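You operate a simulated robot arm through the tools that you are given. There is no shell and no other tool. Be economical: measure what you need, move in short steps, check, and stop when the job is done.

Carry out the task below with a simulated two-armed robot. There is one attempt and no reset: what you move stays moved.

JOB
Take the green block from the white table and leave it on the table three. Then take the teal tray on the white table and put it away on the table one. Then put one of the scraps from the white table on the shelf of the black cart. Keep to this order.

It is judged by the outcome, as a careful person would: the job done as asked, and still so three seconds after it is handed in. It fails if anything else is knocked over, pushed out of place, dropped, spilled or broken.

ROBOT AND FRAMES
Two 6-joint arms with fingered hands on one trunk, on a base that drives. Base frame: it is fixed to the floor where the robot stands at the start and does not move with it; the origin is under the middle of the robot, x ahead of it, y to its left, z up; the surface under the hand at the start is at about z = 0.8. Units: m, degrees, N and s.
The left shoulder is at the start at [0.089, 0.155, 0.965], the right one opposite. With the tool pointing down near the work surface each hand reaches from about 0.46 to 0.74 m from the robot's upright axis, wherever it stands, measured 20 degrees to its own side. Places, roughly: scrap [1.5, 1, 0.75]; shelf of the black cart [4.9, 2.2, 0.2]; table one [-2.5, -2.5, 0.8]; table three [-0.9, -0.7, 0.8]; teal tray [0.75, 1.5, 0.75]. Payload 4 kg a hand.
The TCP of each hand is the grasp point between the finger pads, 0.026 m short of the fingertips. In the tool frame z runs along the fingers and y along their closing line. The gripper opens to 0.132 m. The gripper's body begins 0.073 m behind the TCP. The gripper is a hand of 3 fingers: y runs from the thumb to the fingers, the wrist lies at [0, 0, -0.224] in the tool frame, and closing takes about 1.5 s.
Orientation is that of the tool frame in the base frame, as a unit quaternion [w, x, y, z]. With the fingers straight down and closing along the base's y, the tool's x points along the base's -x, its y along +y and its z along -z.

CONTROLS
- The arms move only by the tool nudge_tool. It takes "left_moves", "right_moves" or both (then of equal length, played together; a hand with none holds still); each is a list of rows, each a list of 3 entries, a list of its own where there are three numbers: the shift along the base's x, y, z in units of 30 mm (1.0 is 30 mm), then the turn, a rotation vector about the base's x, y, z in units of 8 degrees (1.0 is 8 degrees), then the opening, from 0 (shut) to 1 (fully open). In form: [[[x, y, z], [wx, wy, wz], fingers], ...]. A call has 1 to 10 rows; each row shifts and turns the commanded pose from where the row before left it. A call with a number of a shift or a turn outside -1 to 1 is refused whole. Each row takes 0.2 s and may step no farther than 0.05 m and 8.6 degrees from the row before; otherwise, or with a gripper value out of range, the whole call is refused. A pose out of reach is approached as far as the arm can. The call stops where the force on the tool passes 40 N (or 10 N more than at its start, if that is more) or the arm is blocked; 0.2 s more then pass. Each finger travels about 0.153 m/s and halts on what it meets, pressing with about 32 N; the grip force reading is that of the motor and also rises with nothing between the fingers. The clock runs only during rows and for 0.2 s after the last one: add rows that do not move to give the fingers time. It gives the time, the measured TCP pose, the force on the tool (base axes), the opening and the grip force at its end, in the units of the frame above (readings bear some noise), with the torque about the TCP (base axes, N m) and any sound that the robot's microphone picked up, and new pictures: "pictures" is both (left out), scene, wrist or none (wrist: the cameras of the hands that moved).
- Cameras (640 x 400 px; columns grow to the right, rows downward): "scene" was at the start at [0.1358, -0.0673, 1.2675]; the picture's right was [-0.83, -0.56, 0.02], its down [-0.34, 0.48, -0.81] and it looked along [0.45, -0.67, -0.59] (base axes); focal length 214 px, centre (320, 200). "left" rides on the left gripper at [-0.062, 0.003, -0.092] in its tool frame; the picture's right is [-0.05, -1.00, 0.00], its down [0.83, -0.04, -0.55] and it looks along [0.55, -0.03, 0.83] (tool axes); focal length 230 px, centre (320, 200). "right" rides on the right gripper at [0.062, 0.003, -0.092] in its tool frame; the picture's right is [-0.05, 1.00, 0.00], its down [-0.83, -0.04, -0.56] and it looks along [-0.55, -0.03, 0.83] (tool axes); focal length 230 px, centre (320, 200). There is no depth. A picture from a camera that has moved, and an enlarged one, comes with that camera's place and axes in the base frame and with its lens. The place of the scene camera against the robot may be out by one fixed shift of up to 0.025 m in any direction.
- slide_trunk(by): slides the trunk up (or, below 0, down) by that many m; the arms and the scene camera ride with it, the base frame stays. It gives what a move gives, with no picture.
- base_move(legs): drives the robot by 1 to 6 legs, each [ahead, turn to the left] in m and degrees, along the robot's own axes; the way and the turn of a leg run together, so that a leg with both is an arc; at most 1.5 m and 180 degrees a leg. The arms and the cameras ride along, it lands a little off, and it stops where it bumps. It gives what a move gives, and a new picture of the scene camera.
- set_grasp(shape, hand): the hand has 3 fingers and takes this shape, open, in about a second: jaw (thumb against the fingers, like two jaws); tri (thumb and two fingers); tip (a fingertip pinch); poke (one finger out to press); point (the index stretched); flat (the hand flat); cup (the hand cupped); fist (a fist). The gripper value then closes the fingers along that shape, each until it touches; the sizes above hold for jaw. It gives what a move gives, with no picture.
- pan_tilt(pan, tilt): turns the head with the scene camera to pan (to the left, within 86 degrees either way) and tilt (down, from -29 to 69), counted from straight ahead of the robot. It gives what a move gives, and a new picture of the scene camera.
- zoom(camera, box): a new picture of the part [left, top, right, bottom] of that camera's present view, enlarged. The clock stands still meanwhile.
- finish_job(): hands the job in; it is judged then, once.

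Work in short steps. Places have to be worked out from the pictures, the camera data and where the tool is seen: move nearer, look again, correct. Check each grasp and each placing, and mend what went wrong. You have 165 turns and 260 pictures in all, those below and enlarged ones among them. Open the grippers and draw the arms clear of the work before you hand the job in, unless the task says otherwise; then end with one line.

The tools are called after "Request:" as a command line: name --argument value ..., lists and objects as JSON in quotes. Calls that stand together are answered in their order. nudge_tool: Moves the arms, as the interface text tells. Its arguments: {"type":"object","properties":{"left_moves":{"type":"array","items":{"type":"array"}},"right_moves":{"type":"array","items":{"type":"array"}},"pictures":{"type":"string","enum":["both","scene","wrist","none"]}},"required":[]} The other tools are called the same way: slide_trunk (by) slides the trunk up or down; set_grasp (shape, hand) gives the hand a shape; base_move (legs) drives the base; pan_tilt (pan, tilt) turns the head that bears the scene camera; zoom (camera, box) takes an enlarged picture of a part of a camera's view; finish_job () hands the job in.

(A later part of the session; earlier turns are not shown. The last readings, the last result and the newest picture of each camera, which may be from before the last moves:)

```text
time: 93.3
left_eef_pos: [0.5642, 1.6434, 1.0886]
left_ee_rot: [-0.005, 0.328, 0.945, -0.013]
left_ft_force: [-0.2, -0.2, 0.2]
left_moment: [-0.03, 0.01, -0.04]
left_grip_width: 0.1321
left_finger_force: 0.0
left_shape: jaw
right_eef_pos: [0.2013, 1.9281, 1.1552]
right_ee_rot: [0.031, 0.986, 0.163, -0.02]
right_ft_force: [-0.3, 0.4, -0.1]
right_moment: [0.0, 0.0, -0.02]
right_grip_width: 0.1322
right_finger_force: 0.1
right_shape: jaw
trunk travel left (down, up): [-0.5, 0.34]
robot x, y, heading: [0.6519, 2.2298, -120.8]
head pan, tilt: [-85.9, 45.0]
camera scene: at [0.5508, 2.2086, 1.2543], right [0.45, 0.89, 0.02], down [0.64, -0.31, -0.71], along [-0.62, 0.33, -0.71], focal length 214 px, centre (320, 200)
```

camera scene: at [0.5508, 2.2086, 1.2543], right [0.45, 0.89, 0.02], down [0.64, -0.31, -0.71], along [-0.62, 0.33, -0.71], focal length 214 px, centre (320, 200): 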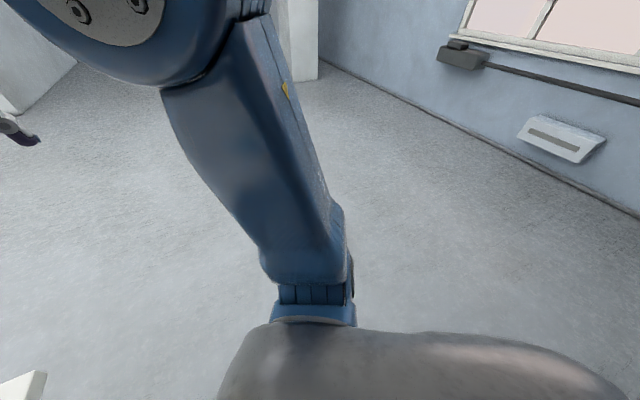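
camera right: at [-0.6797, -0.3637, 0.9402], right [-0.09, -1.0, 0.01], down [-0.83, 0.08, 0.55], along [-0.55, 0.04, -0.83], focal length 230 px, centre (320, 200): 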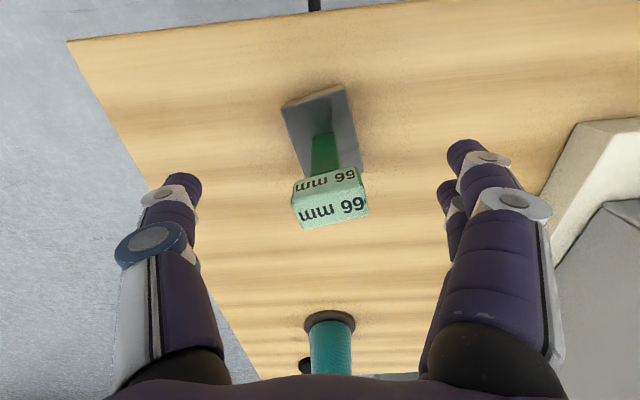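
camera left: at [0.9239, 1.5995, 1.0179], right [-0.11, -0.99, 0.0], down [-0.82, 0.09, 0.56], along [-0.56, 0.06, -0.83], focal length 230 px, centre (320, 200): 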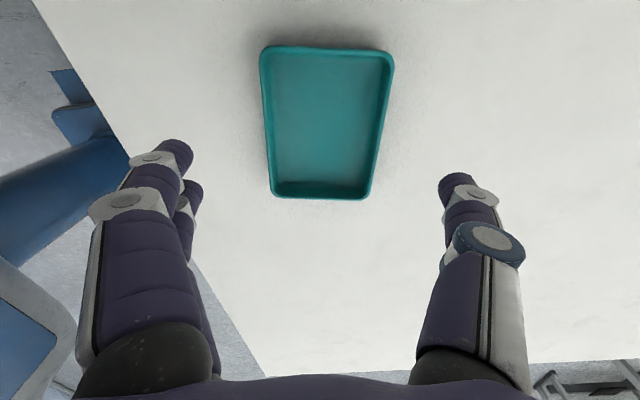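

Nothing is visibly behind; floor is free. I try the other way: forward 0.12 m at this heading, then turn to -70°.

Request:
base_move --legs '[[0.12, 0], [0, 50]]'

Request:
pan_tilt --pan 10 --tilt 50

```text
time: 94.7
left_eef_pos: [0.5289, 1.5794, 1.0972]
left_ee_rot: [-0.006, 0.321, 0.947, -0.019]
left_ft_force: [-0.6, -1.1, -0.9]
left_moment: [0.04, -0.02, 0.02]
left_grip_width: 0.132
left_finger_force: 0.1
left_shape: jaw
right_eef_pos: [0.1558, 1.8451, 1.1236]
right_ee_rot: [-0.004, 0.985, 0.171, 0.009]
right_ft_force: [-0.3, -1.2, -1.5]
right_moment: [0.11, -0.06, 0.0]
right_grip_width: 0.1323
right_finger_force: 0.0
right_shape: jaw
trunk travel left (down, up): [-0.5, 0.34]
robot x, y, heading: [0.5971, 2.1548, -119.5]
head pan, tilt: [-85.9, 45.0]
stopped in leg 1: the robot was blocked; the commanded pose is now the measured one
camera scene: at [0.493, 2.1227, 1.2534], right [0.43, 0.9, 0.03], down [0.65, -0.29, -0.7], along [-0.63, 0.32, -0.71], focal length 214 px, centre (320, 200)
```

scene: 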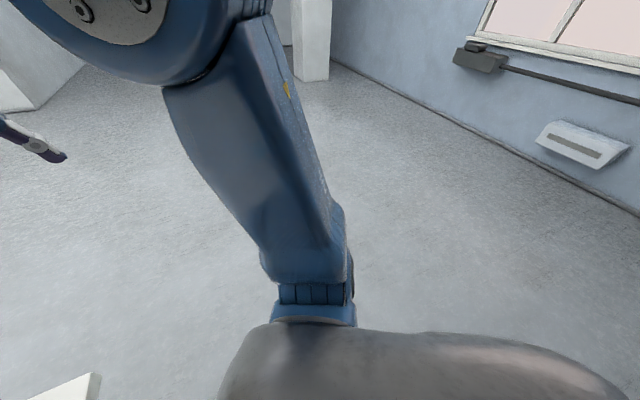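

```text
time: 96.4
left_eef_pos: [0.5365, 1.5889, 1.1041]
left_ee_rot: [-0.007, 0.321, 0.947, -0.025]
left_ft_force: [-0.3, -0.8, 0.3]
left_moment: [0.0, 0.0, 0.0]
left_grip_width: 0.1318
left_finger_force: 0.2
left_shape: jaw
right_eef_pos: [0.1621, 1.8533, 1.1242]
right_ee_rot: [-0.003, 0.985, 0.171, 0.008]
right_ft_force: [0.1, 0.0, 0.1]
right_moment: [0.01, 0.02, -0.01]
right_grip_width: 0.1322
right_finger_force: 0.1
right_shape: jaw
trunk travel left (down, up): [-0.5, 0.34]
robot x, y, heading: [0.5974, 2.1566, -119.5]
head pan, tilt: [10.0, 50.0]
camera scene: at [0.5466, 2.0237, 1.2461], right [-0.94, 0.33, 0.0], down [0.26, 0.73, -0.63], along [-0.21, -0.59, -0.78], focal length 214 px, centre (320, 200)
```

scene: 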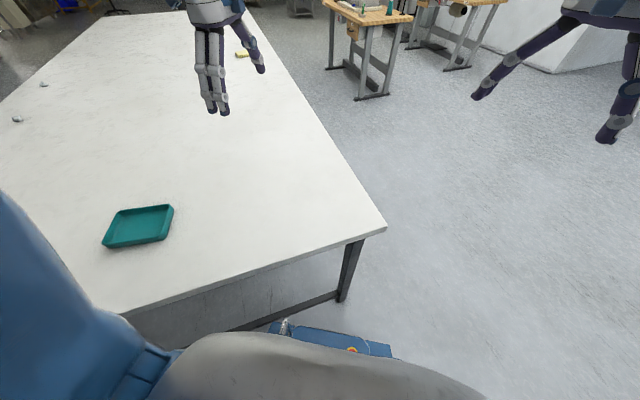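

The front foot meets the table's low crossbar when too near. I back off, slide along -x by turning to 180°, and come back to heading -70°.

Request:
base_move --legs '[[-0.09, 0], [0, -60], [0.1, 0], [0, 110]]'

```text
time: 106.0
left_eef_pos: [0.9395, 1.8265, 1.1051]
left_ee_rot: [0.003, -0.115, 0.993, -0.026]
left_ft_force: [-0.5, 0.1, -1.1]
left_moment: [0.03, -0.04, -0.01]
left_grip_width: 0.132
left_finger_force: 0.0
left_shape: jaw
right_eef_pos: [0.4999, 1.7063, 1.1438]
right_ee_rot: [0.005, 0.817, 0.576, 0.003]
right_ft_force: [-0.5, 0.1, 0.3]
right_moment: [-0.02, -0.02, 0.02]
right_grip_width: 0.1321
right_finger_force: 0.0
right_shape: jaw
trunk travel left (down, up): [-0.5, 0.34]
robot x, y, heading: [0.5314, 2.231, -68.6]
head pan, tilt: [10.0, 50.0]
camera scene: at [0.6109, 2.1013, 1.2461], right [-0.85, -0.52, 0.0], down [-0.4, 0.67, -0.63], along [0.33, -0.54, -0.78], focal length 214 px, centre (320, 200)
```

scene: 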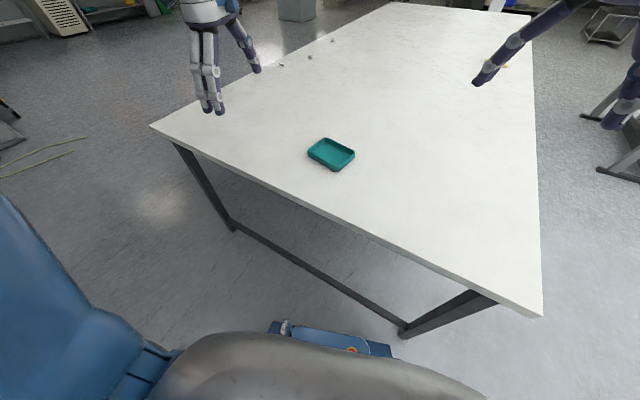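

The robot now stands well; the tray is unmoved. I move the left hand over the tray centre at [0.852, 1.601], z≈0.95, with ψ=-8°.

Request:
nudge_tool --left_moves '[[[-0.37, -0.94, -0.65], [0.05, 0, -0.34], 1], [[-0.37, -0.94, -0.65], [0.05, 0, -0.34], 1], [[-0.37, -0.94, -0.65], [0.05, 0, -0.34], 1], [[-0.37, -0.94, -0.65], [0.05, 0, -0.34], 1], [[-0.37, -0.94, -0.65], [0.05, 0, -0.34], 1], [[-0.37, -0.94, -0.65], [0.05, 0, -0.34], 1], [[-0.37, -0.94, -0.65], [0.05, 0, -0.34], 1], [[-0.37, -0.94, -0.65], [0, 0, -0.34], 1], [[0, 0, 0], [0, 0, 0], 1]]' --pictures "wrist"

```text
time: 108.0
left_eef_pos: [0.8484, 1.6239, 0.9542]
left_ee_rot: [0.003, 0.075, 0.997, -0.008]
left_ft_force: [-0.1, 0.7, 0.2]
left_moment: [0.01, 0.01, 0.0]
left_grip_width: 0.132
left_finger_force: 0.0
left_shape: jaw
left hand out of reach, approached as far as the arm can: row 8
right_eef_pos: [0.4967, 1.7129, 1.1241]
right_ee_rot: [-0.022, 0.817, 0.576, 0.009]
right_ft_force: [0.0, 0.4, 0.5]
right_moment: [-0.01, 0.02, 0.01]
right_grip_width: 0.132
right_finger_force: 0.1
right_shape: jaw
trunk travel left (down, up): [-0.5, 0.34]
robot x, y, heading: [0.5262, 2.2327, -68.8]
head pan, tilt: [10.0, 50.0]
camera left: at [0.9086, 1.6196, 1.0474], right [-0.1, -0.99, 0.02], down [-0.83, 0.09, 0.55], along [-0.55, 0.04, -0.83], focal length 230 px, centre (320, 200)
```

left: 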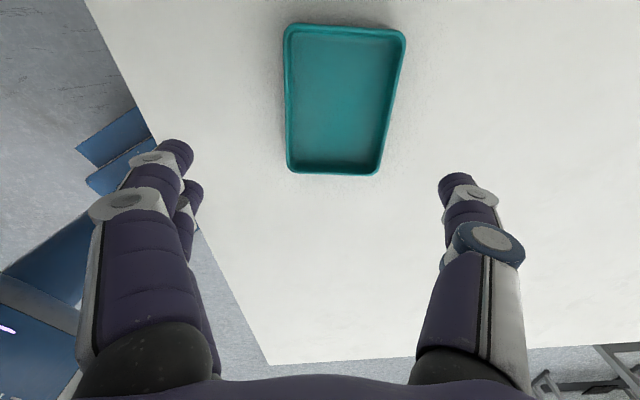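

Just out of reach by 2 cm. The foot still has ~9 cm to the crossbar, so I drive 0.05 m forward.

Request:
base_move --legs '[[0.05, 0]]'

Request:
nudge_tool --left_moves '[[[0, 0, 0], [0, 0, 0], 1], [[0, 0, 0], [0, 0, 0], 1]]' --pictures "wrist"

```text
time: 108.9
left_eef_pos: [0.8683, 1.5771, 0.9551]
left_ee_rot: [0.002, 0.076, 0.997, -0.008]
left_ft_force: [0.4, -0.7, -0.6]
left_moment: [0.0, 0.03, 0.02]
left_grip_width: 0.1319
left_finger_force: 0.0
left_shape: jaw
right_eef_pos: [0.5146, 1.6649, 1.1222]
right_ee_rot: [-0.023, 0.818, 0.575, 0.011]
right_ft_force: [-0.3, -0.2, -0.7]
right_moment: [0.0, -0.03, 0.02]
right_grip_width: 0.1319
right_finger_force: 0.1
right_shape: jaw
trunk travel left (down, up): [-0.5, 0.34]
robot x, y, heading: [0.5507, 2.1844, -68.9]
head pan, tilt: [10.0, 50.0]
camera scene: at [0.6296, 2.0534, 1.2459], right [-0.85, -0.52, 0.0], down [-0.4, 0.67, -0.63], along [0.33, -0.54, -0.78], focal length 214 px, centre (320, 200)
```

scene: 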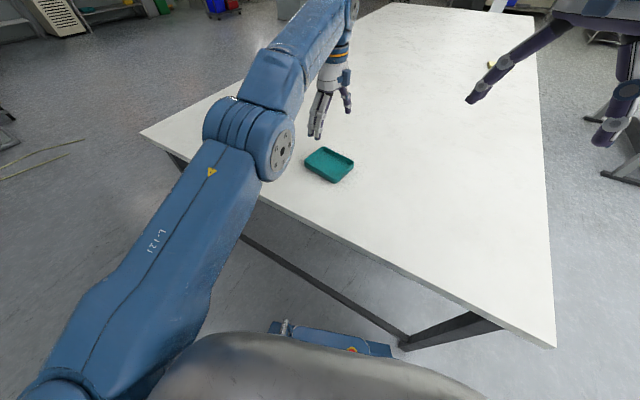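

```text
time: 109.5
left_eef_pos: [0.8606, 1.5793, 0.9716]
left_ee_rot: [0.006, 0.075, 0.997, -0.015]
left_ft_force: [0.6, -0.2, -0.8]
left_moment: [0.0, 0.01, -0.01]
left_grip_width: 0.132
left_finger_force: 0.1
left_shape: jaw
right_eef_pos: [0.5113, 1.6746, 1.1038]
right_ee_rot: [-0.049, 0.817, 0.574, 0.016]
right_ft_force: [-0.4, 0.5, 0.0]
right_moment: [0.02, 0.0, -0.01]
right_grip_width: 0.1323
right_finger_force: 0.1
right_shape: jaw
trunk travel left (down, up): [-0.5, 0.34]
robot x, y, heading: [0.5494, 2.1849, -68.7]
head pan, tilt: [10.0, 50.0]
camera left: at [0.9218, 1.5764, 1.0648], right [-0.1, -0.99, 0.03], down [-0.83, 0.1, 0.54], along [-0.54, 0.03, -0.84], focal length 230 px, centre (320, 200)
```

left: 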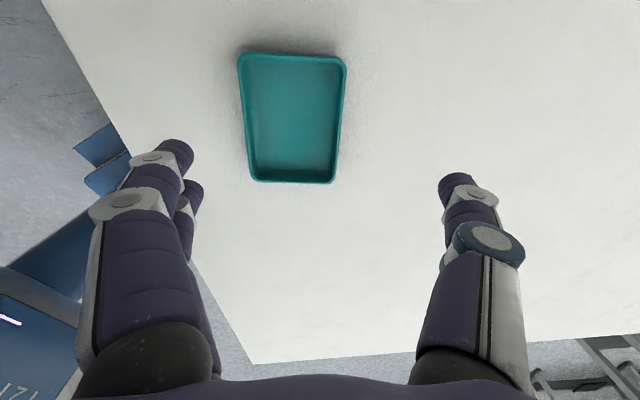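

Tray centre is confirmed at [0.8545, 1.605] and the hand reaches it. I correct by +26 mm in y, level the hand and lower to z≈0.87.

Request:
nudge_tool --left_moves '[[[-0.2, 0.87, 0], [0.21, 0.07, 0.04], 1], [[0, 0, -0.85], [0, 0, 0], 1], [[0, 0, -0.85], [0, 0, 0], 1], [[0, 0, -0.85], [0, 0, 0], 1], [[0, 0, -0.8], [0, 0, 0], 1], [[0, 0, 0], [0, 0, 0], 1]]' --pictures "wrist"

Request:
zoom --camera "scene" --box '[262, 110, 390, 190]'

```text
time: 110.0
left_eef_pos: [0.8479, 1.631, 0.9824]
left_ee_rot: [0.006, 0.069, 0.997, -0.016]
left_ft_force: [-0.2, 0.6, -0.3]
left_moment: [0.01, -0.03, 0.0]
left_grip_width: 0.1319
left_finger_force: 0.1
left_shape: jaw
right_eef_pos: [0.5056, 1.6863, 1.0878]
right_ee_rot: [-0.074, 0.816, 0.573, 0.023]
right_ft_force: [-1.2, 0.7, 0.5]
right_moment: [-0.06, 0.0, -0.01]
right_grip_width: 0.132
right_finger_force: 0.0
right_shape: jaw
trunk travel left (down, up): [-0.5, 0.34]
robot x, y, heading: [0.5492, 2.1818, -68.8]
head pan, tilt: [10.0, 50.0]
stopped in row 2 (left hand): the arm was blocked; the commanded pose is now the measured one
camera left: at [0.9084, 1.6282, 1.0766], right [-0.09, -1.0, 0.03], down [-0.84, 0.09, 0.54], along [-0.54, 0.02, -0.84], focal length 230 px, centre (320, 200)
```

left: 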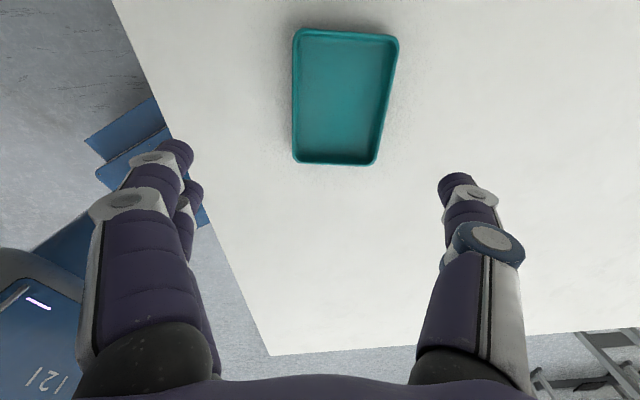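

```text
5.00 times, centred on (326, 150) of scene
camera zoom: at [0.627, 2.0574, 1.2465], right [-0.86, -0.52, 0.0], down [-0.4, 0.66, -0.63], along [0.33, -0.54, -0.78], focal length 1072 px, centre (290, 450)
```

zoom: 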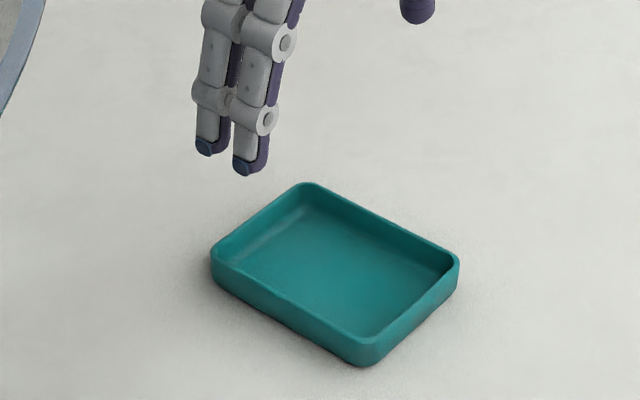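

The arm stopped as blocked without any force, so its commanded pose has been reset. I redo the small lateral correction and see how the hand follows.

Request:
nudge_tool --left_moves '[[[0.1, -0.4, 0], [0.1, 0.04, 0], 1], [[0.1, -0.4, 0], [0.1, 0, 0], 1], [[0, 0, 0], [0, 0, 0], 1], [[0, 0, 0], [0, 0, 0], 1]]' --pictures "scene"

```text
time: 111.0
left_eef_pos: [0.8576, 1.5949, 0.9839]
left_ee_rot: [0.002, 0.071, 0.998, 0.0]
left_ft_force: [-1.0, -0.3, -0.5]
left_moment: [0.02, 0.01, 0.0]
left_grip_width: 0.1321
left_finger_force: 0.1
left_shape: jaw
right_eef_pos: [0.5069, 1.6836, 1.0869]
right_ee_rot: [-0.076, 0.816, 0.573, 0.023]
right_ft_force: [-0.3, 1.0, -0.4]
right_moment: [-0.04, -0.04, -0.01]
right_grip_width: 0.1321
right_finger_force: 0.1
right_shape: jaw
trunk travel left (down, up): [-0.5, 0.34]
robot x, y, heading: [0.5527, 2.1808, -68.8]
head pan, tilt: [10.0, 50.0]
camera scene: at [0.629, 2.0546, 1.246], right [-0.86, -0.52, 0.0], down [-0.4, 0.67, -0.63], along [0.33, -0.54, -0.78], focal length 214 px, centre (320, 200)
```

scene: 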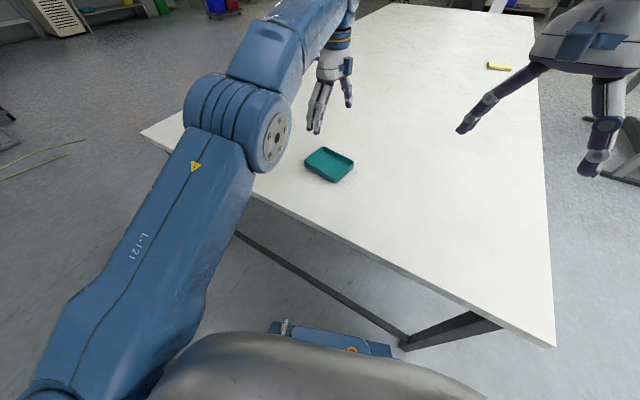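

Levelled now at [0.8576, 1.595, 0.984]. I add +10 mm in y and lower to about z 0.87.

Request:
nudge_tool --left_moves '[[[-0.1, 0.33, -0.5], [0, 0, 0], 1], [[0, 0, -0.8], [0, 0, 0], 1], [[0, 0, -0.8], [0, 0, 0], 1], [[0, 0, -0.8], [0, 0, 0], 1], [[0, 0, -0.8], [0, 0, 0], 1], [[0, 0, 0], [0, 0, 0], 1]]' --pictures "wrist"

Request:
zoom --camera "scene" --box '[262, 110, 390, 190]'

```text
time: 111.4
left_eef_pos: [0.8467, 1.6271, 0.9811]
left_ee_rot: [0.007, 0.069, 0.998, -0.013]
left_ft_force: [0.7, 0.1, -0.2]
left_moment: [-0.04, -0.06, -0.01]
left_grip_width: 0.1321
left_finger_force: 0.1
left_shape: jaw
right_eef_pos: [0.5026, 1.6967, 1.0706]
right_ee_rot: [-0.1, 0.813, 0.573, 0.03]
right_ft_force: [-0.5, 0.5, 0.8]
right_moment: [-0.04, -0.01, 0.0]
right_grip_width: 0.132
right_finger_force: 0.1
right_shape: jaw
trunk travel left (down, up): [-0.5, 0.34]
robot x, y, heading: [0.5503, 2.1828, -68.6]
head pan, tilt: [10.0, 50.0]
stopped in row 2 (left hand): the arm was blocked; the commanded pose is now the measured one
camera left: at [0.9057, 1.6248, 1.0747], right [-0.09, -1.0, 0.02], down [-0.84, 0.09, 0.54], along [-0.54, 0.03, -0.84], focal length 230 px, centre (320, 200)
```

left: 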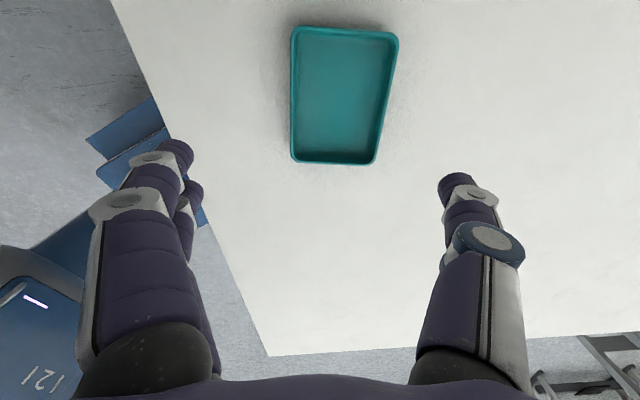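

```text
5.00 times, centred on (326, 150) of scene
camera zoom: at [0.6269, 2.0576, 1.2466], right [-0.86, -0.52, 0.0], down [-0.4, 0.66, -0.63], along [0.33, -0.54, -0.78], focal length 1072 px, centre (290, 450)
```

zoom: 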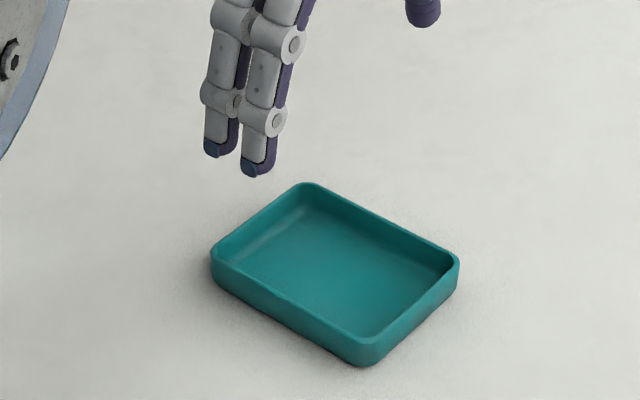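

Descending with this wrist turn is blocked by the arm itself, so I change plan: pinch the tray's +x end wall with the hand nearly at its natural yaw. I turn the base right 12° and re-measure, also lifting the sagging right hand.

Request:
base_move --legs '[[0, -12]]'

Request:
nudge_tool --left_moves '[[[0, 0, 0.3], [0, 0, -1], 1], [[0, 0, 0.3], [0, 0, -1], 1], [[0, 0, 0], [0, 0, -1], 1], [[0, 0, 0], [0, 0, -1], 1], [[0, 0, 0], [0, 0, -1], 1], [[0, 0, 0], [0, 0, -1], 1], [[0, 0, 0], [0, 0, -1], 1], [[0, 0, 0], [0, 0, -1], 1], [[0, 0, 0], [0, 0, -1], 1], [[0, 0, 0], [0, 0, -0.7], 1]]' --right_moves '[[[0, 0, 1], [0, 0, 0], 1], [[0, 0, 1], [0, 0, 0], 1], [[0, 0, 1], [0, 0, 0], 1], [[0, 0, 0], [0, 0, 0], 1], [[0, 0, 0], [0, 0, 0], 1], [[0, 0, 0], [0, 0, 0], 1], [[0, 0, 0], [0, 0, 0], 1], [[0, 0, 0], [0, 0, 0], 1], [[0, 0, 0], [0, 0, 0], 1], [[0, 0, 0], [0, 0, 0], 1]]' --pictures "both"

```text
time: 112.7
left_eef_pos: [0.7256, 1.5746, 0.9785]
left_ee_rot: [0.006, 0.174, 0.985, -0.011]
left_ft_force: [-0.3, 0.1, -0.8]
left_moment: [0.0, -0.01, -0.02]
left_grip_width: 0.132
left_finger_force: 0.2
left_shape: jaw
right_eef_pos: [0.4033, 1.7095, 1.0854]
right_ee_rot: [-0.086, 0.87, 0.485, 0.036]
right_ft_force: [-0.3, -0.4, 0.4]
right_moment: [0.02, 0.0, -0.01]
right_grip_width: 0.1319
right_finger_force: 0.0
right_shape: jaw
trunk travel left (down, up): [-0.5, 0.34]
robot x, y, heading: [0.5537, 2.183, -80.8]
head pan, tilt: [10.0, 50.0]
camera scene: at [0.6007, 2.044, 1.2461], right [-0.94, -0.33, 0.0], down [-0.25, 0.74, -0.63], along [0.21, -0.59, -0.78], focal length 214 px, centre (320, 200)
```

scene: 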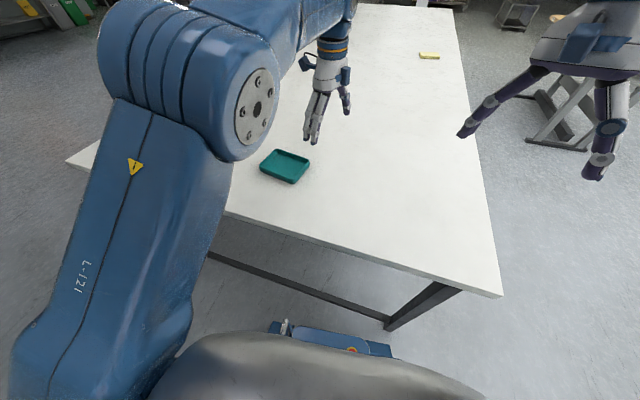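

```text
time: 114.8
left_eef_pos: [0.7214, 1.5903, 1.0082]
left_ee_rot: [-0.007, 0.752, 0.658, -0.021]
left_ft_force: [0.4, -0.3, 1.0]
left_moment: [0.0, -0.01, 0.02]
left_grip_width: 0.1323
left_finger_force: 0.1
left_shape: jaw
right_eef_pos: [0.4012, 1.7243, 1.1673]
right_ee_rot: [-0.08, 0.87, 0.485, 0.034]
right_ft_force: [-1.3, 0.1, 0.5]
right_moment: [-0.02, 0.0, -0.04]
right_grip_width: 0.1321
right_finger_force: 0.0
right_shape: jaw
right hand out of reach, approached as far as the arm can: row 1, 3
trunk travel left (down, up): [-0.5, 0.34]
robot x, y, heading: [0.5496, 2.1849, -80.8]
head pan, tilt: [10.0, 50.0]
camera scene: at [0.6006, 2.0439, 1.2461], right [-0.94, -0.33, 0.0], down [-0.25, 0.74, -0.63], along [0.21, -0.59, -0.78], focal length 214 px, centre (320, 200)
camera right: at [0.4371, 1.7586, 1.2663], right [0.82, -0.56, -0.11], down [-0.46, -0.77, 0.44], along [-0.33, -0.31, -0.89], focal length 230 px, centre (320, 200)
camera left: at [0.7209, 1.5301, 1.1021], right [-1.0, 0.08, 0.04], down [0.09, 0.84, 0.54], along [0.01, 0.54, -0.84], focal length 230 px, centre (320, 200)
```

scene: 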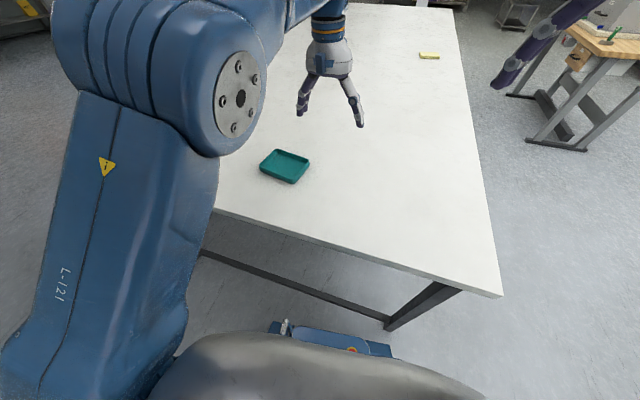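
right: 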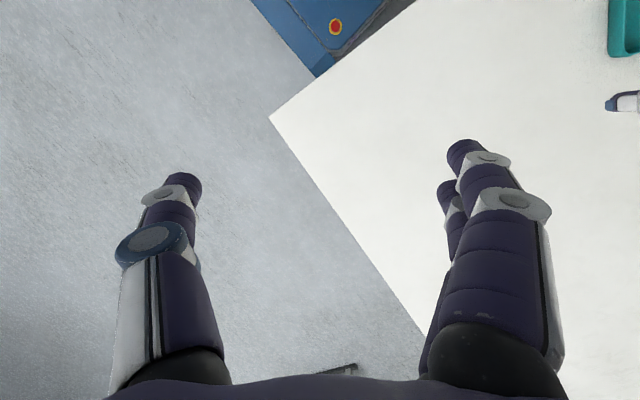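
left: 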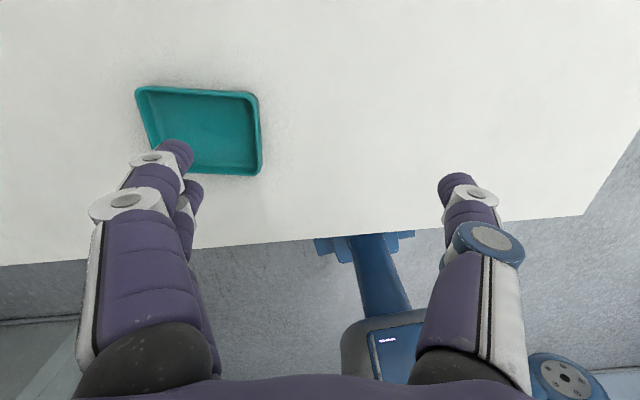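

The hand is now at ψ≈-98°, thumb towards -x. The +x end wall's middle is at about [0.916, 1.595]; I move over it and lower to z≈0.93.

Request:
nudge_tool --left_moves '[[[0.93, 0.02, 0], [0.06, -0.15, -0.05], 1], [[0.93, 0.02, 0], [0.06, -0.14, -0.04], 1], [[0.93, 0.02, 0], [0, 0, 0], 1], [[0.93, 0.02, 0], [0, 0, 0], 1], [[0.93, 0.02, -0.6], [0, 0, 0], 1], [[0.93, 0.02, -0.6], [0, 0, 0], 0.8], [[0.92, 0.02, -0.6], [0, 0, 0], 0.6], [[0, 0, -0.6], [0, 0, 0], 0.45], [[0, 0, 0], [0, 0, 0], 0.45]]' --pictures "wrist"

Request:
zoom --camera "scene" --box '[230, 120, 342, 190]'

```text
time: 116.8
left_eef_pos: [0.9178, 1.5945, 0.9355]
left_ee_rot: [-0.001, 0.757, 0.653, 0.0]
left_ft_force: [-0.2, 0.6, -0.2]
left_moment: [0.0, 0.03, 0.0]
left_grip_width: 0.06
left_finger_force: 0.1
left_shape: jaw
right_eef_pos: [0.4012, 1.7248, 1.1688]
right_ee_rot: [-0.08, 0.87, 0.485, 0.033]
right_ft_force: [0.7, -0.5, 0.3]
right_moment: [-0.01, 0.01, -0.01]
right_grip_width: 0.132
right_finger_force: 0.0
right_shape: jaw
trunk travel left (down, up): [-0.5, 0.34]
robot x, y, heading: [0.5501, 2.1867, -80.9]
head pan, tilt: [10.0, 50.0]
camera left: at [0.9118, 1.5337, 1.0276], right [-1.0, 0.09, 0.0], down [0.08, 0.83, 0.55], along [0.05, 0.55, -0.83], focal length 230 px, centre (320, 200)
```

left: 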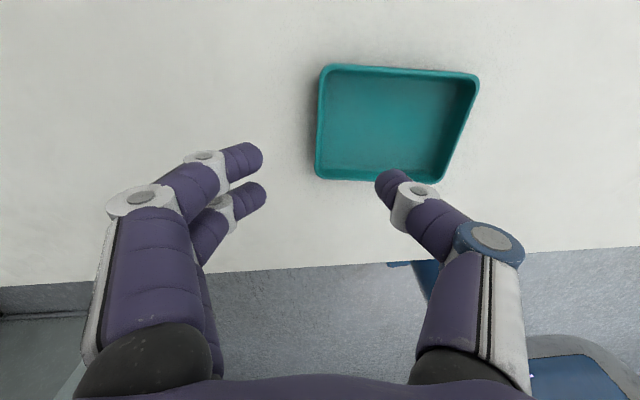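

```text
5.71 times, centred on (286, 155) of scene
camera zoom: at [0.601, 2.044, 1.2461], right [-0.94, -0.33, 0.0], down [-0.25, 0.74, -0.63], along [0.21, -0.59, -0.78], focal length 1226 px, centre (514, 457)
```

zoom: 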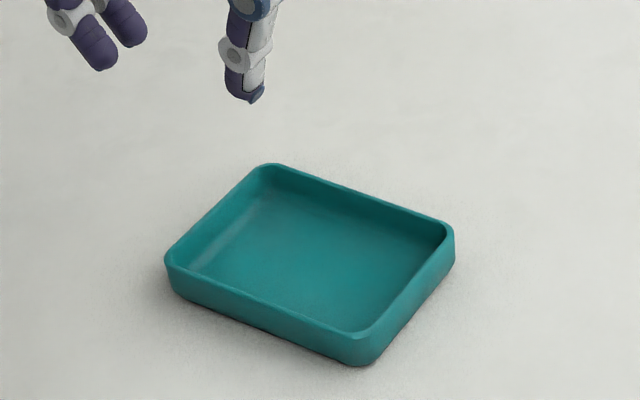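

The wall's outer edge is at x≈0.919, y-mid 1.593: aligned. I descend to z≈0.845 and look.

Request:
nudge_tool --left_moves '[[[0, 0, -0.75], [0, 0, 0], 0.45], [[0, 0, -0.75], [0, 0, 0], 0.45], [[0, 0, -0.75], [0, 0, 0], 0.45], [[0, 0, -0.75], [0, 0, 0], 0.45], [[0, 0, 0], [0, 0, 0], 0.45]]' --pictures "wrist"

Request:
zoom --camera "scene" --box '[230, 120, 342, 190]'

```text
time: 118.0
left_eef_pos: [0.9186, 1.5965, 0.8456]
left_ee_rot: [0.0, 0.756, 0.654, -0.001]
left_ft_force: [1.2, -0.2, -1.1]
left_moment: [0.0, 0.02, 0.0]
left_grip_width: 0.06
left_finger_force: 0.0
left_shape: jaw
right_eef_pos: [0.4008, 1.7251, 1.168]
right_ee_rot: [-0.08, 0.87, 0.485, 0.034]
right_ft_force: [-0.4, -0.7, 0.6]
right_moment: [-0.01, 0.03, 0.01]
right_grip_width: 0.1322
right_finger_force: 0.0
right_shape: jaw
trunk travel left (down, up): [-0.5, 0.34]
robot x, y, heading: [0.5505, 2.187, -80.7]
head pan, tilt: [10.0, 50.0]
camera left: at [0.9114, 1.5344, 0.938], right [-1.0, 0.09, 0.0], down [0.08, 0.83, 0.55], along [0.05, 0.55, -0.83], focal length 230 px, centre (320, 200)
```

left: 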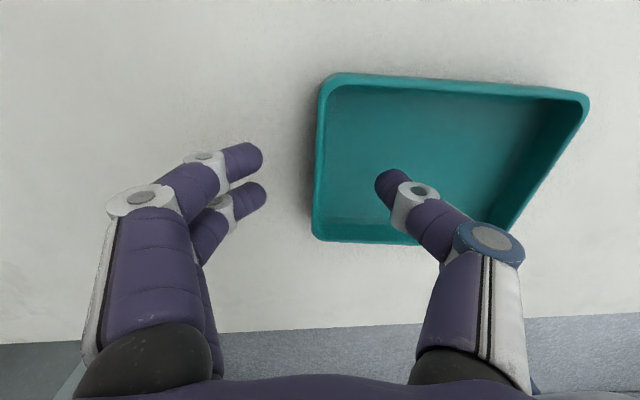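

```text
5.71 times, centred on (286, 155) of scene
camera zoom: at [0.6005, 2.0442, 1.2461], right [-0.94, -0.33, 0.0], down [-0.25, 0.74, -0.63], along [0.21, -0.59, -0.78], focal length 1226 px, centre (514, 457)
```

zoom: 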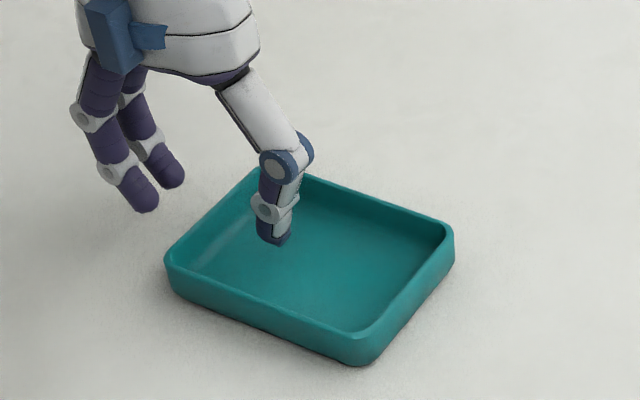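

Thumb is inside, fingers outside. I lower 18 mm more, in steps.

Request:
nudge_tool --left_moves '[[[0, 0, -0.3], [0, 0, 0], 0.45], [[0, 0, -0.3], [0, 0, 0], 0.45], [[0, 0, 0], [0, 0, 0], 0.45]]' --pictures "wrist"

Request:
zoom --camera "scene" --box '[230, 120, 342, 190]'

```text
time: 118.8
left_eef_pos: [0.9169, 1.597, 0.8309]
left_ee_rot: [0.003, 0.757, 0.654, -0.002]
left_ft_force: [-0.2, -1.7, 17.9]
left_moment: [0.05, 0.78, 0.12]
left_grip_width: 0.0599
left_finger_force: 0.1
left_shape: jaw
right_eef_pos: [0.3999, 1.7261, 1.1708]
right_ee_rot: [-0.078, 0.871, 0.485, 0.033]
right_ft_force: [0.0, 0.0, 0.7]
right_moment: [0.02, -0.01, 0.02]
right_grip_width: 0.1318
right_finger_force: 0.1
right_shape: jaw
trunk travel left (down, up): [-0.5, 0.34]
robot x, y, heading: [0.551, 2.1834, -80.9]
head pan, tilt: [10.0, 50.0]
camera left: at [0.9106, 1.5352, 0.9231], right [-1.0, 0.09, 0.0], down [0.08, 0.83, 0.55], along [0.05, 0.55, -0.84], focal length 230 px, centre (320, 200)
```

left: 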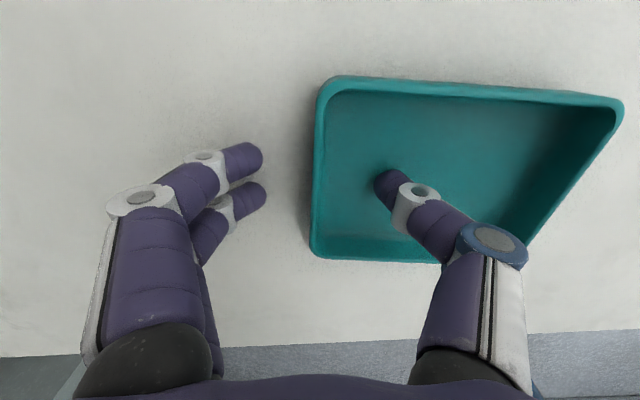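

```text
5.71 times, centred on (286, 155) of scene
camera zoom: at [0.5993, 2.0461, 1.2467], right [-0.94, -0.33, 0.0], down [-0.25, 0.73, -0.63], along [0.21, -0.59, -0.78], focal length 1226 px, centre (514, 457)
```

zoom: 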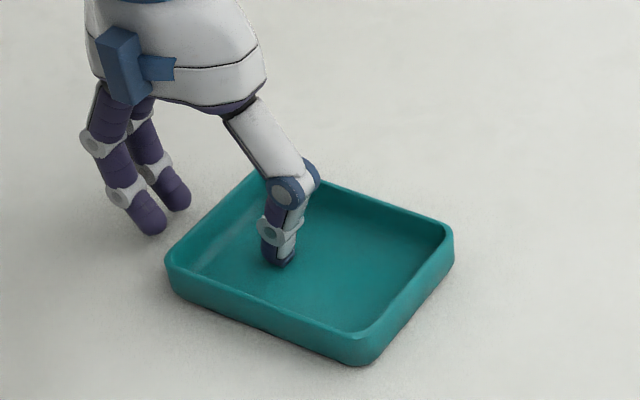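

The thumb touches the tray floor (z≈0.805). I raise 4 mm and close on the wall.

Request:
nudge_tool --left_moves '[[[0, 0, 0.2], [0, 0, 0], 0.45], [[0, 0, 0], [0, 0, 0], 0.3], [[0, 0, 0], [0, 0, 0], 0.2], [[0, 0, 0], [0, 0, 0], 0.1], [[0, 0, 0], [0, 0, 0], 0.0], [[0, 0, 0], [0, 0, 0], 0.0], [[0, 0, 0], [0, 0, 0], 0.0]]' --pictures "wrist"

Request:
zoom --camera "scene" --box '[230, 120, 342, 190]'

```text
time: 120.5
left_eef_pos: [0.9181, 1.5944, 0.834]
left_ee_rot: [0.001, 0.756, 0.654, -0.001]
left_ft_force: [-0.5, -0.4, 0.2]
left_moment: [0.02, -0.06, 0.0]
left_grip_width: 0.0
left_finger_force: 32.1
left_shape: jaw
right_eef_pos: [0.4015, 1.7248, 1.1681]
right_ee_rot: [-0.079, 0.871, 0.484, 0.033]
right_ft_force: [0.3, 0.6, 0.1]
right_moment: [-0.05, -0.03, 0.02]
right_grip_width: 0.1321
right_finger_force: 0.1
right_shape: jaw
trunk travel left (down, up): [-0.5, 0.34]
robot x, y, heading: [0.5532, 2.1865, -81.0]
head pan, tilt: [10.0, 50.0]
camera left: at [0.9115, 1.5341, 0.9255], right [-1.0, 0.09, 0.0], down [0.08, 0.83, 0.55], along [0.05, 0.55, -0.83], focal length 230 px, centre (320, 200)
```

left: 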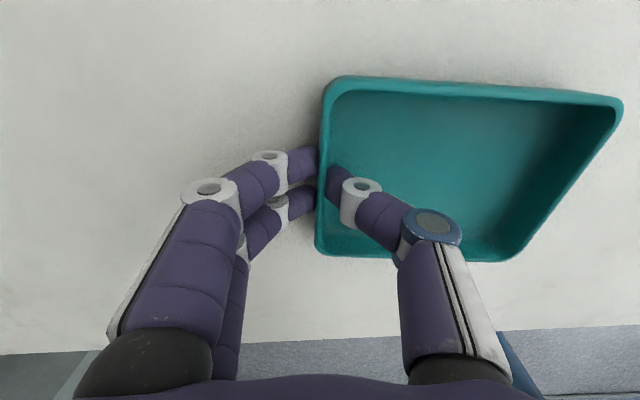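

```text
5.71 times, centred on (286, 155) of scene
camera zoom: at [0.6007, 2.0437, 1.246], right [-0.94, -0.33, 0.0], down [-0.25, 0.74, -0.63], along [0.21, -0.59, -0.78], focal length 1226 px, centre (514, 457)
```

zoom: 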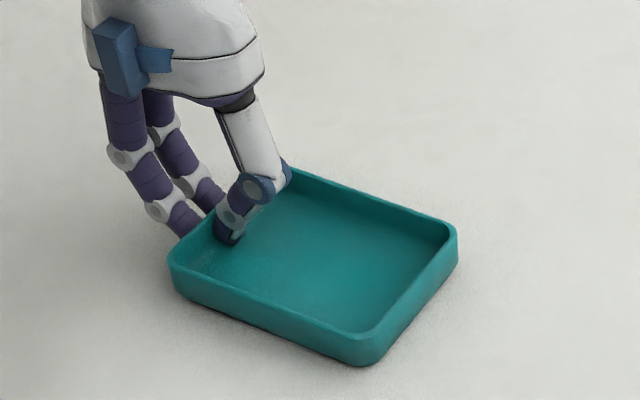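

The wall is between thumb and fingers. I lift 25 mm gently and check that the tray comes along level.

Request:
nudge_tool --left_moves '[[[0, 0, 0.25], [0, 0, 0], 0.0], [[0, 0, 0.3], [0, 0, 0], 0.0], [[0, 0, 0.3], [0, 0, 0], 0.0], [[0, 0, 0], [0, 0, 0], 0.0]]' --pictures "wrist"

Request:
zoom --camera "scene" --box '[230, 110, 358, 190]'

```text
time: 121.5
left_eef_pos: [0.9168, 1.5955, 0.8597]
left_ee_rot: [0.001, 0.757, 0.654, 0.0]
left_ft_force: [-0.6, -0.8, -1.0]
left_moment: [-0.01, -0.06, 0.0]
left_grip_width: 0.0
left_finger_force: 32.5
left_shape: jaw
right_eef_pos: [0.4013, 1.7234, 1.1682]
right_ee_rot: [-0.08, 0.87, 0.485, 0.032]
right_ft_force: [0.4, 0.9, -0.3]
right_moment: [-0.02, 0.01, 0.02]
right_grip_width: 0.1318
right_finger_force: 0.1
right_shape: jaw
trunk travel left (down, up): [-0.5, 0.34]
robot x, y, heading: [0.5518, 2.1849, -80.7]
head pan, tilt: [10.0, 50.0]
camera left: at [0.9111, 1.5339, 0.9516], right [-1.0, 0.09, 0.0], down [0.08, 0.83, 0.55], along [0.05, 0.55, -0.83], focal length 230 px, centre (320, 200)
```

left: 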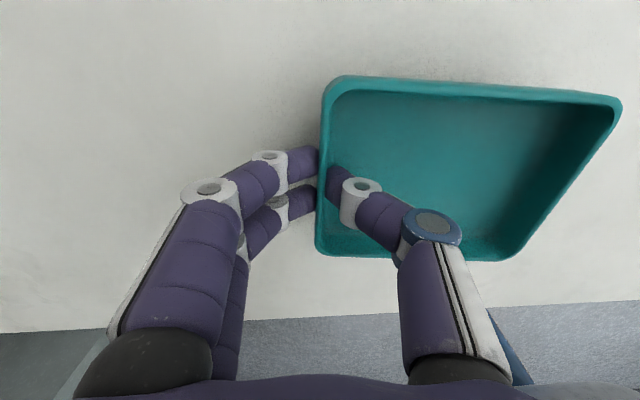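

```text
5.00 times, centred on (294, 150) of scene
camera zoom: at [0.6008, 2.0436, 1.246], right [-0.94, -0.33, 0.0], down [-0.25, 0.74, -0.63], along [0.21, -0.59, -0.78], focal length 1072 px, centre (450, 450)
```

zoom: 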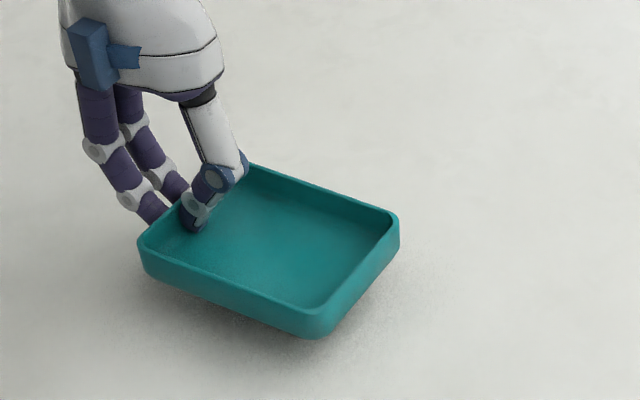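

The tray is held level. I raise it to z≈1.1 before driving.

Request:
nudge_tool --left_moves '[[[0, 0, 0.7], [0, 0, 0], 0], [[0, 0, 0.9], [0, 0, 0], 0], [[0, 0, 0.9], [0, 0, 0], 0], [[0, 0, 0.9], [0, 0, 0], 0], [[0, 0, 0.9], [0, 0, 0], 0], [[0, 0, 0.9], [0, 0, 0], 0], [[0, 0, 0.9], [0, 0, 0], 0], [[0, 0, 0.9], [0, 0, 0], 0], [[0, 0, 0.7], [0, 0, 0], 0], [[0, 0, 0], [0, 0, 0], 0]]' --pictures "none"

Request:
base_move --legs '[[-0.2, 0]]'

```text
time: 123.7
left_eef_pos: [0.9145, 1.6051, 1.085]
left_ee_rot: [-0.001, 0.756, 0.655, 0.001]
left_ft_force: [-0.4, 1.1, -1.3]
left_moment: [0.0, -0.07, 0.0]
left_grip_width: 0.0003
left_finger_force: 32.2
left_shape: jaw
left hand out of reach, approached as far as the arm can: row 8, 9
right_eef_pos: [0.4018, 1.7232, 1.1681]
right_ee_rot: [-0.081, 0.87, 0.484, 0.034]
right_ft_force: [0.1, 0.0, 0.4]
right_moment: [-0.01, 0.01, 0.0]
right_grip_width: 0.132
right_finger_force: 0.1
right_shape: jaw
trunk travel left (down, up): [-0.5, 0.34]
robot x, y, heading: [0.5528, 2.1837, -80.7]
head pan, tilt: [10.0, 50.0]
```

```text
time: 125.2
left_eef_pos: [0.8843, 1.8052, 1.0839]
left_ee_rot: [0.0, 0.756, 0.655, 0.0]
left_ft_force: [-0.4, 0.3, -0.4]
left_moment: [-0.02, -0.01, 0.02]
left_grip_width: 0.0
left_finger_force: 32.4
left_shape: jaw
right_eef_pos: [0.3695, 1.924, 1.1678]
right_ee_rot: [-0.08, 0.87, 0.486, 0.032]
right_ft_force: [0.2, 0.6, 1.3]
right_moment: [-0.03, 0.0, 0.0]
right_grip_width: 0.1322
right_finger_force: 0.0
right_shape: jaw
trunk travel left (down, up): [-0.5, 0.34]
robot x, y, heading: [0.5212, 2.383, -80.8]
head pan, tilt: [10.0, 50.0]
camera scene: at [0.5687, 2.2435, 1.2461], right [-0.94, -0.33, 0.0], down [-0.25, 0.74, -0.63], along [0.21, -0.59, -0.78], focal length 214 px, centre (320, 200)
```

scene: 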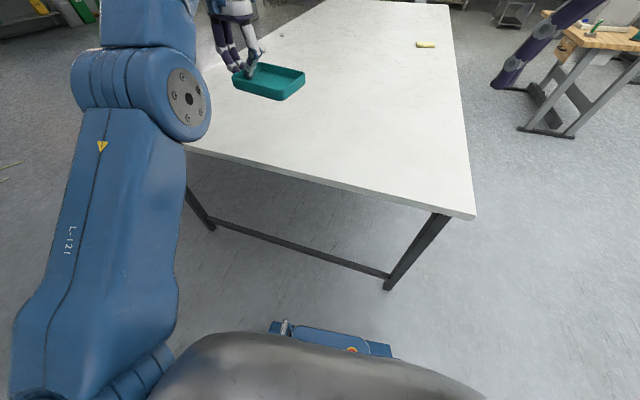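

The tray rides fine. I turn to face -x and look ahead with the head level for the way to table one.

Request:
base_move --legs '[[0, -99]]'

Request:
pan_tilt --pan 35 --tilt 15

```text
time: 130.1
left_eef_pos: [-0.0966, 2.1077, 1.1035]
left_ee_rot: [0.001, 0.989, -0.145, -0.008]
left_ft_force: [-0.1, -0.8, -0.6]
left_moment: [-0.04, 0.0, 0.02]
left_grip_width: 0.0001
left_finger_force: 32.5
left_shape: jaw
right_eef_pos: [0.0867, 2.5995, 1.1683]
right_ee_rot: [-0.028, 0.936, -0.341, 0.084]
right_ft_force: [0.3, 0.4, -0.1]
right_moment: [-0.02, 0.0, -0.04]
right_grip_width: 0.1321
right_finger_force: 0.0
right_shape: jaw
trunk travel left (down, up): [-0.5, 0.34]
robot x, y, heading: [0.5151, 2.3721, -178.8]
head pan, tilt: [10.0, 50.0]
camera scene: at [0.3817, 2.3586, 1.2461], right [-0.19, 0.98, 0.0], down [0.76, 0.14, -0.63], along [-0.62, -0.12, -0.78], focal length 214 px, centre (320, 200)
```

scene: 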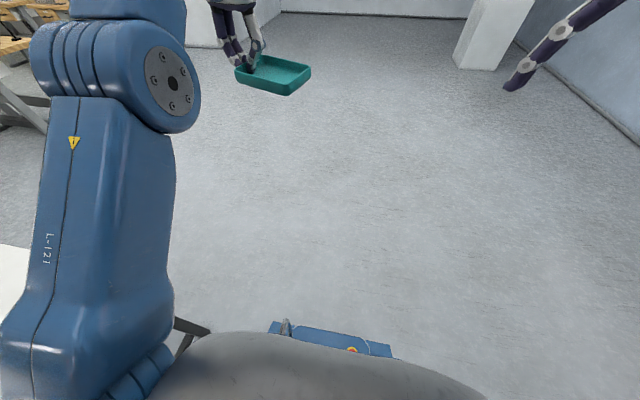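

```text
time: 131.1
left_eef_pos: [-0.0858, 2.1075, 1.1187]
left_ee_rot: [0.003, 0.99, -0.143, -0.015]
left_ft_force: [0.3, -1.0, -0.7]
left_moment: [-0.05, 0.01, -0.02]
left_grip_width: 0.0
left_finger_force: 32.5
left_shape: jaw
right_eef_pos: [0.0918, 2.599, 1.1517]
right_ee_rot: [-0.038, 0.934, -0.339, 0.11]
right_ft_force: [-0.2, 0.0, -0.1]
right_moment: [0.0, 0.0, -0.03]
right_grip_width: 0.1322
right_finger_force: 0.1
right_shape: jaw
trunk travel left (down, up): [-0.5, 0.34]
robot x, y, heading: [0.5207, 2.3708, -179.1]
head pan, tilt: [35.0, 15.0]
camera scene: at [0.3797, 2.3179, 1.2996], right [-0.59, 0.81, -0.01], down [0.23, 0.15, -0.96], along [-0.78, -0.57, -0.28], focal length 214 px, centre (320, 200)
```

scene: 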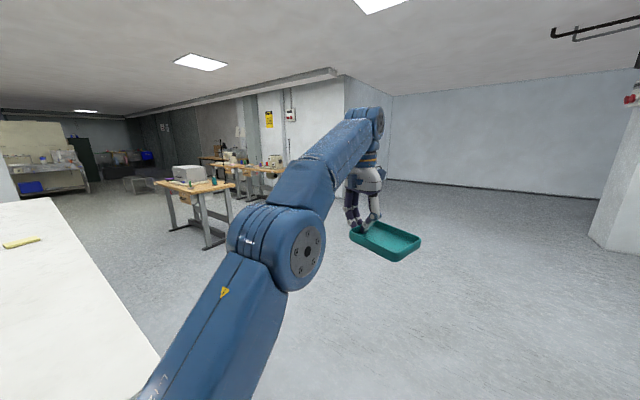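

Floor ahead is open. I drive 2.15 m in -x, then turn left to face -y between tables three and two, and look.

Request:
base_move --legs '[[1.1, 0], [1.05, 0], [0, 90]]'

Request:
pan_tilt --pan 0 --tilt 25

```text
time: 142.4
left_eef_pos: [-2.1781, 2.041, 1.1477]
left_ee_rot: [0.004, 0.993, -0.116, -0.033]
left_ft_force: [0.2, -0.6, -0.2]
left_moment: [-0.04, 0.02, -0.03]
left_grip_width: 0.0
left_finger_force: 32.8
left_shape: jaw
right_eef_pos: [-2.0604, 2.5396, 1.1518]
right_ee_rot: [-0.041, 0.942, -0.314, 0.109]
right_ft_force: [0.9, 0.0, -1.0]
right_moment: [0.01, 0.04, -0.01]
right_grip_width: 0.132
right_finger_force: 0.0
right_shape: jaw
trunk travel left (down, up): [-0.5, 0.34]
robot x, y, heading: [-1.6237, 2.3335, -176.2]
head pan, tilt: [35.0, 15.0]
stopped in leg 3: the robot was blocked; the commanded pose is now the measured one
camera scene: at [-1.7576, 2.2753, 1.3], right [-0.63, 0.78, -0.01], down [0.22, 0.16, -0.96], along [-0.75, -0.61, -0.27], focal length 214 px, centre (320, 200)
```

scene: 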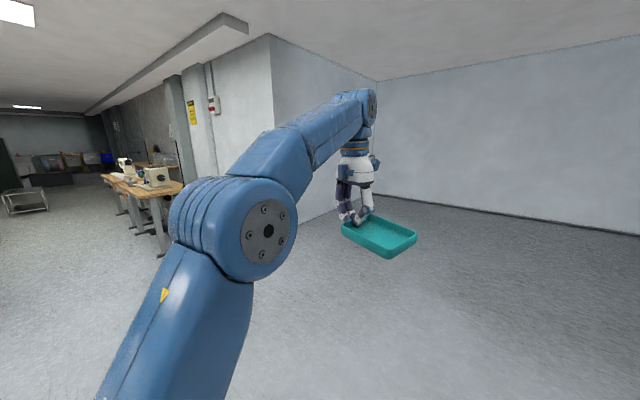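

```text
time: 143.4
left_eef_pos: [-2.1802, 2.0412, 1.1444]
left_ee_rot: [0.006, 0.993, -0.116, -0.033]
left_ft_force: [0.9, -0.6, -0.8]
left_moment: [-0.07, 0.03, 0.02]
left_grip_width: 0.0001
left_finger_force: 31.8
left_shape: jaw
right_eef_pos: [-2.0624, 2.5413, 1.1522]
right_ee_rot: [-0.04, 0.943, -0.314, 0.107]
right_ft_force: [0.1, -0.6, 0.6]
right_moment: [0.01, 0.03, 0.03]
right_grip_width: 0.1319
right_finger_force: 0.2
right_shape: jaw
trunk travel left (down, up): [-0.5, 0.34]
robot x, y, heading: [-1.6235, 2.3368, -175.9]
head pan, tilt: [0.0, 25.0]
camera scene: at [-1.7787, 2.3286, 1.2833], right [-0.07, 1.0, 0.0], down [0.44, 0.03, -0.9], along [-0.9, -0.06, -0.44], focal length 214 px, centre (320, 200)
```

scene: 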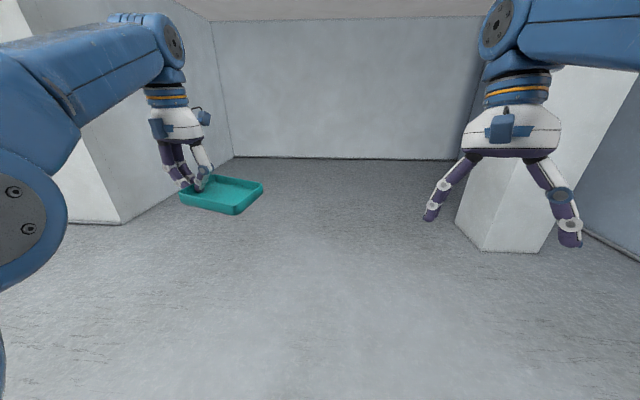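

The turn was stopped after 3° with nothing visible near; I retry it alone.

Request:
base_move --legs '[[0, 45]]'

```text
time: 146.0
left_eef_pos: [-1.8096, 1.733, 1.1463]
left_ee_rot: [0.017, 0.962, 0.271, -0.028]
left_ft_force: [0.5, 1.2, -0.8]
left_moment: [-0.02, -0.03, 0.0]
left_grip_width: 0.0
left_finger_force: 31.5
left_shape: jaw
right_eef_pos: [-2.0845, 2.1661, 1.1675]
right_ee_rot: [-0.06, 0.993, 0.071, 0.066]
right_ft_force: [0.5, 1.0, -0.3]
right_moment: [-0.01, -0.05, -0.02]
right_grip_width: 0.1324
right_finger_force: 0.1
right_shape: jaw
trunk travel left (down, up): [-0.5, 0.34]
robot x, y, heading: [-1.629, 2.3352, -131.0]
head pan, tilt: [0.0, 25.0]
camera scene: at [-1.726, 2.2171, 1.2833], right [-0.75, 0.66, 0.0], down [0.29, 0.33, -0.9], along [-0.59, -0.68, -0.44], focal length 214 px, centre (320, 200)
```

scene: 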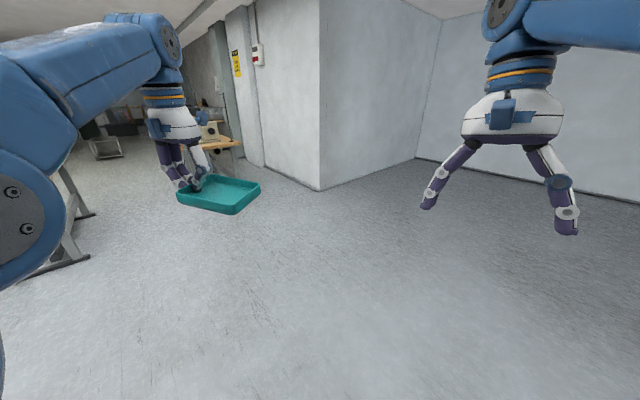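

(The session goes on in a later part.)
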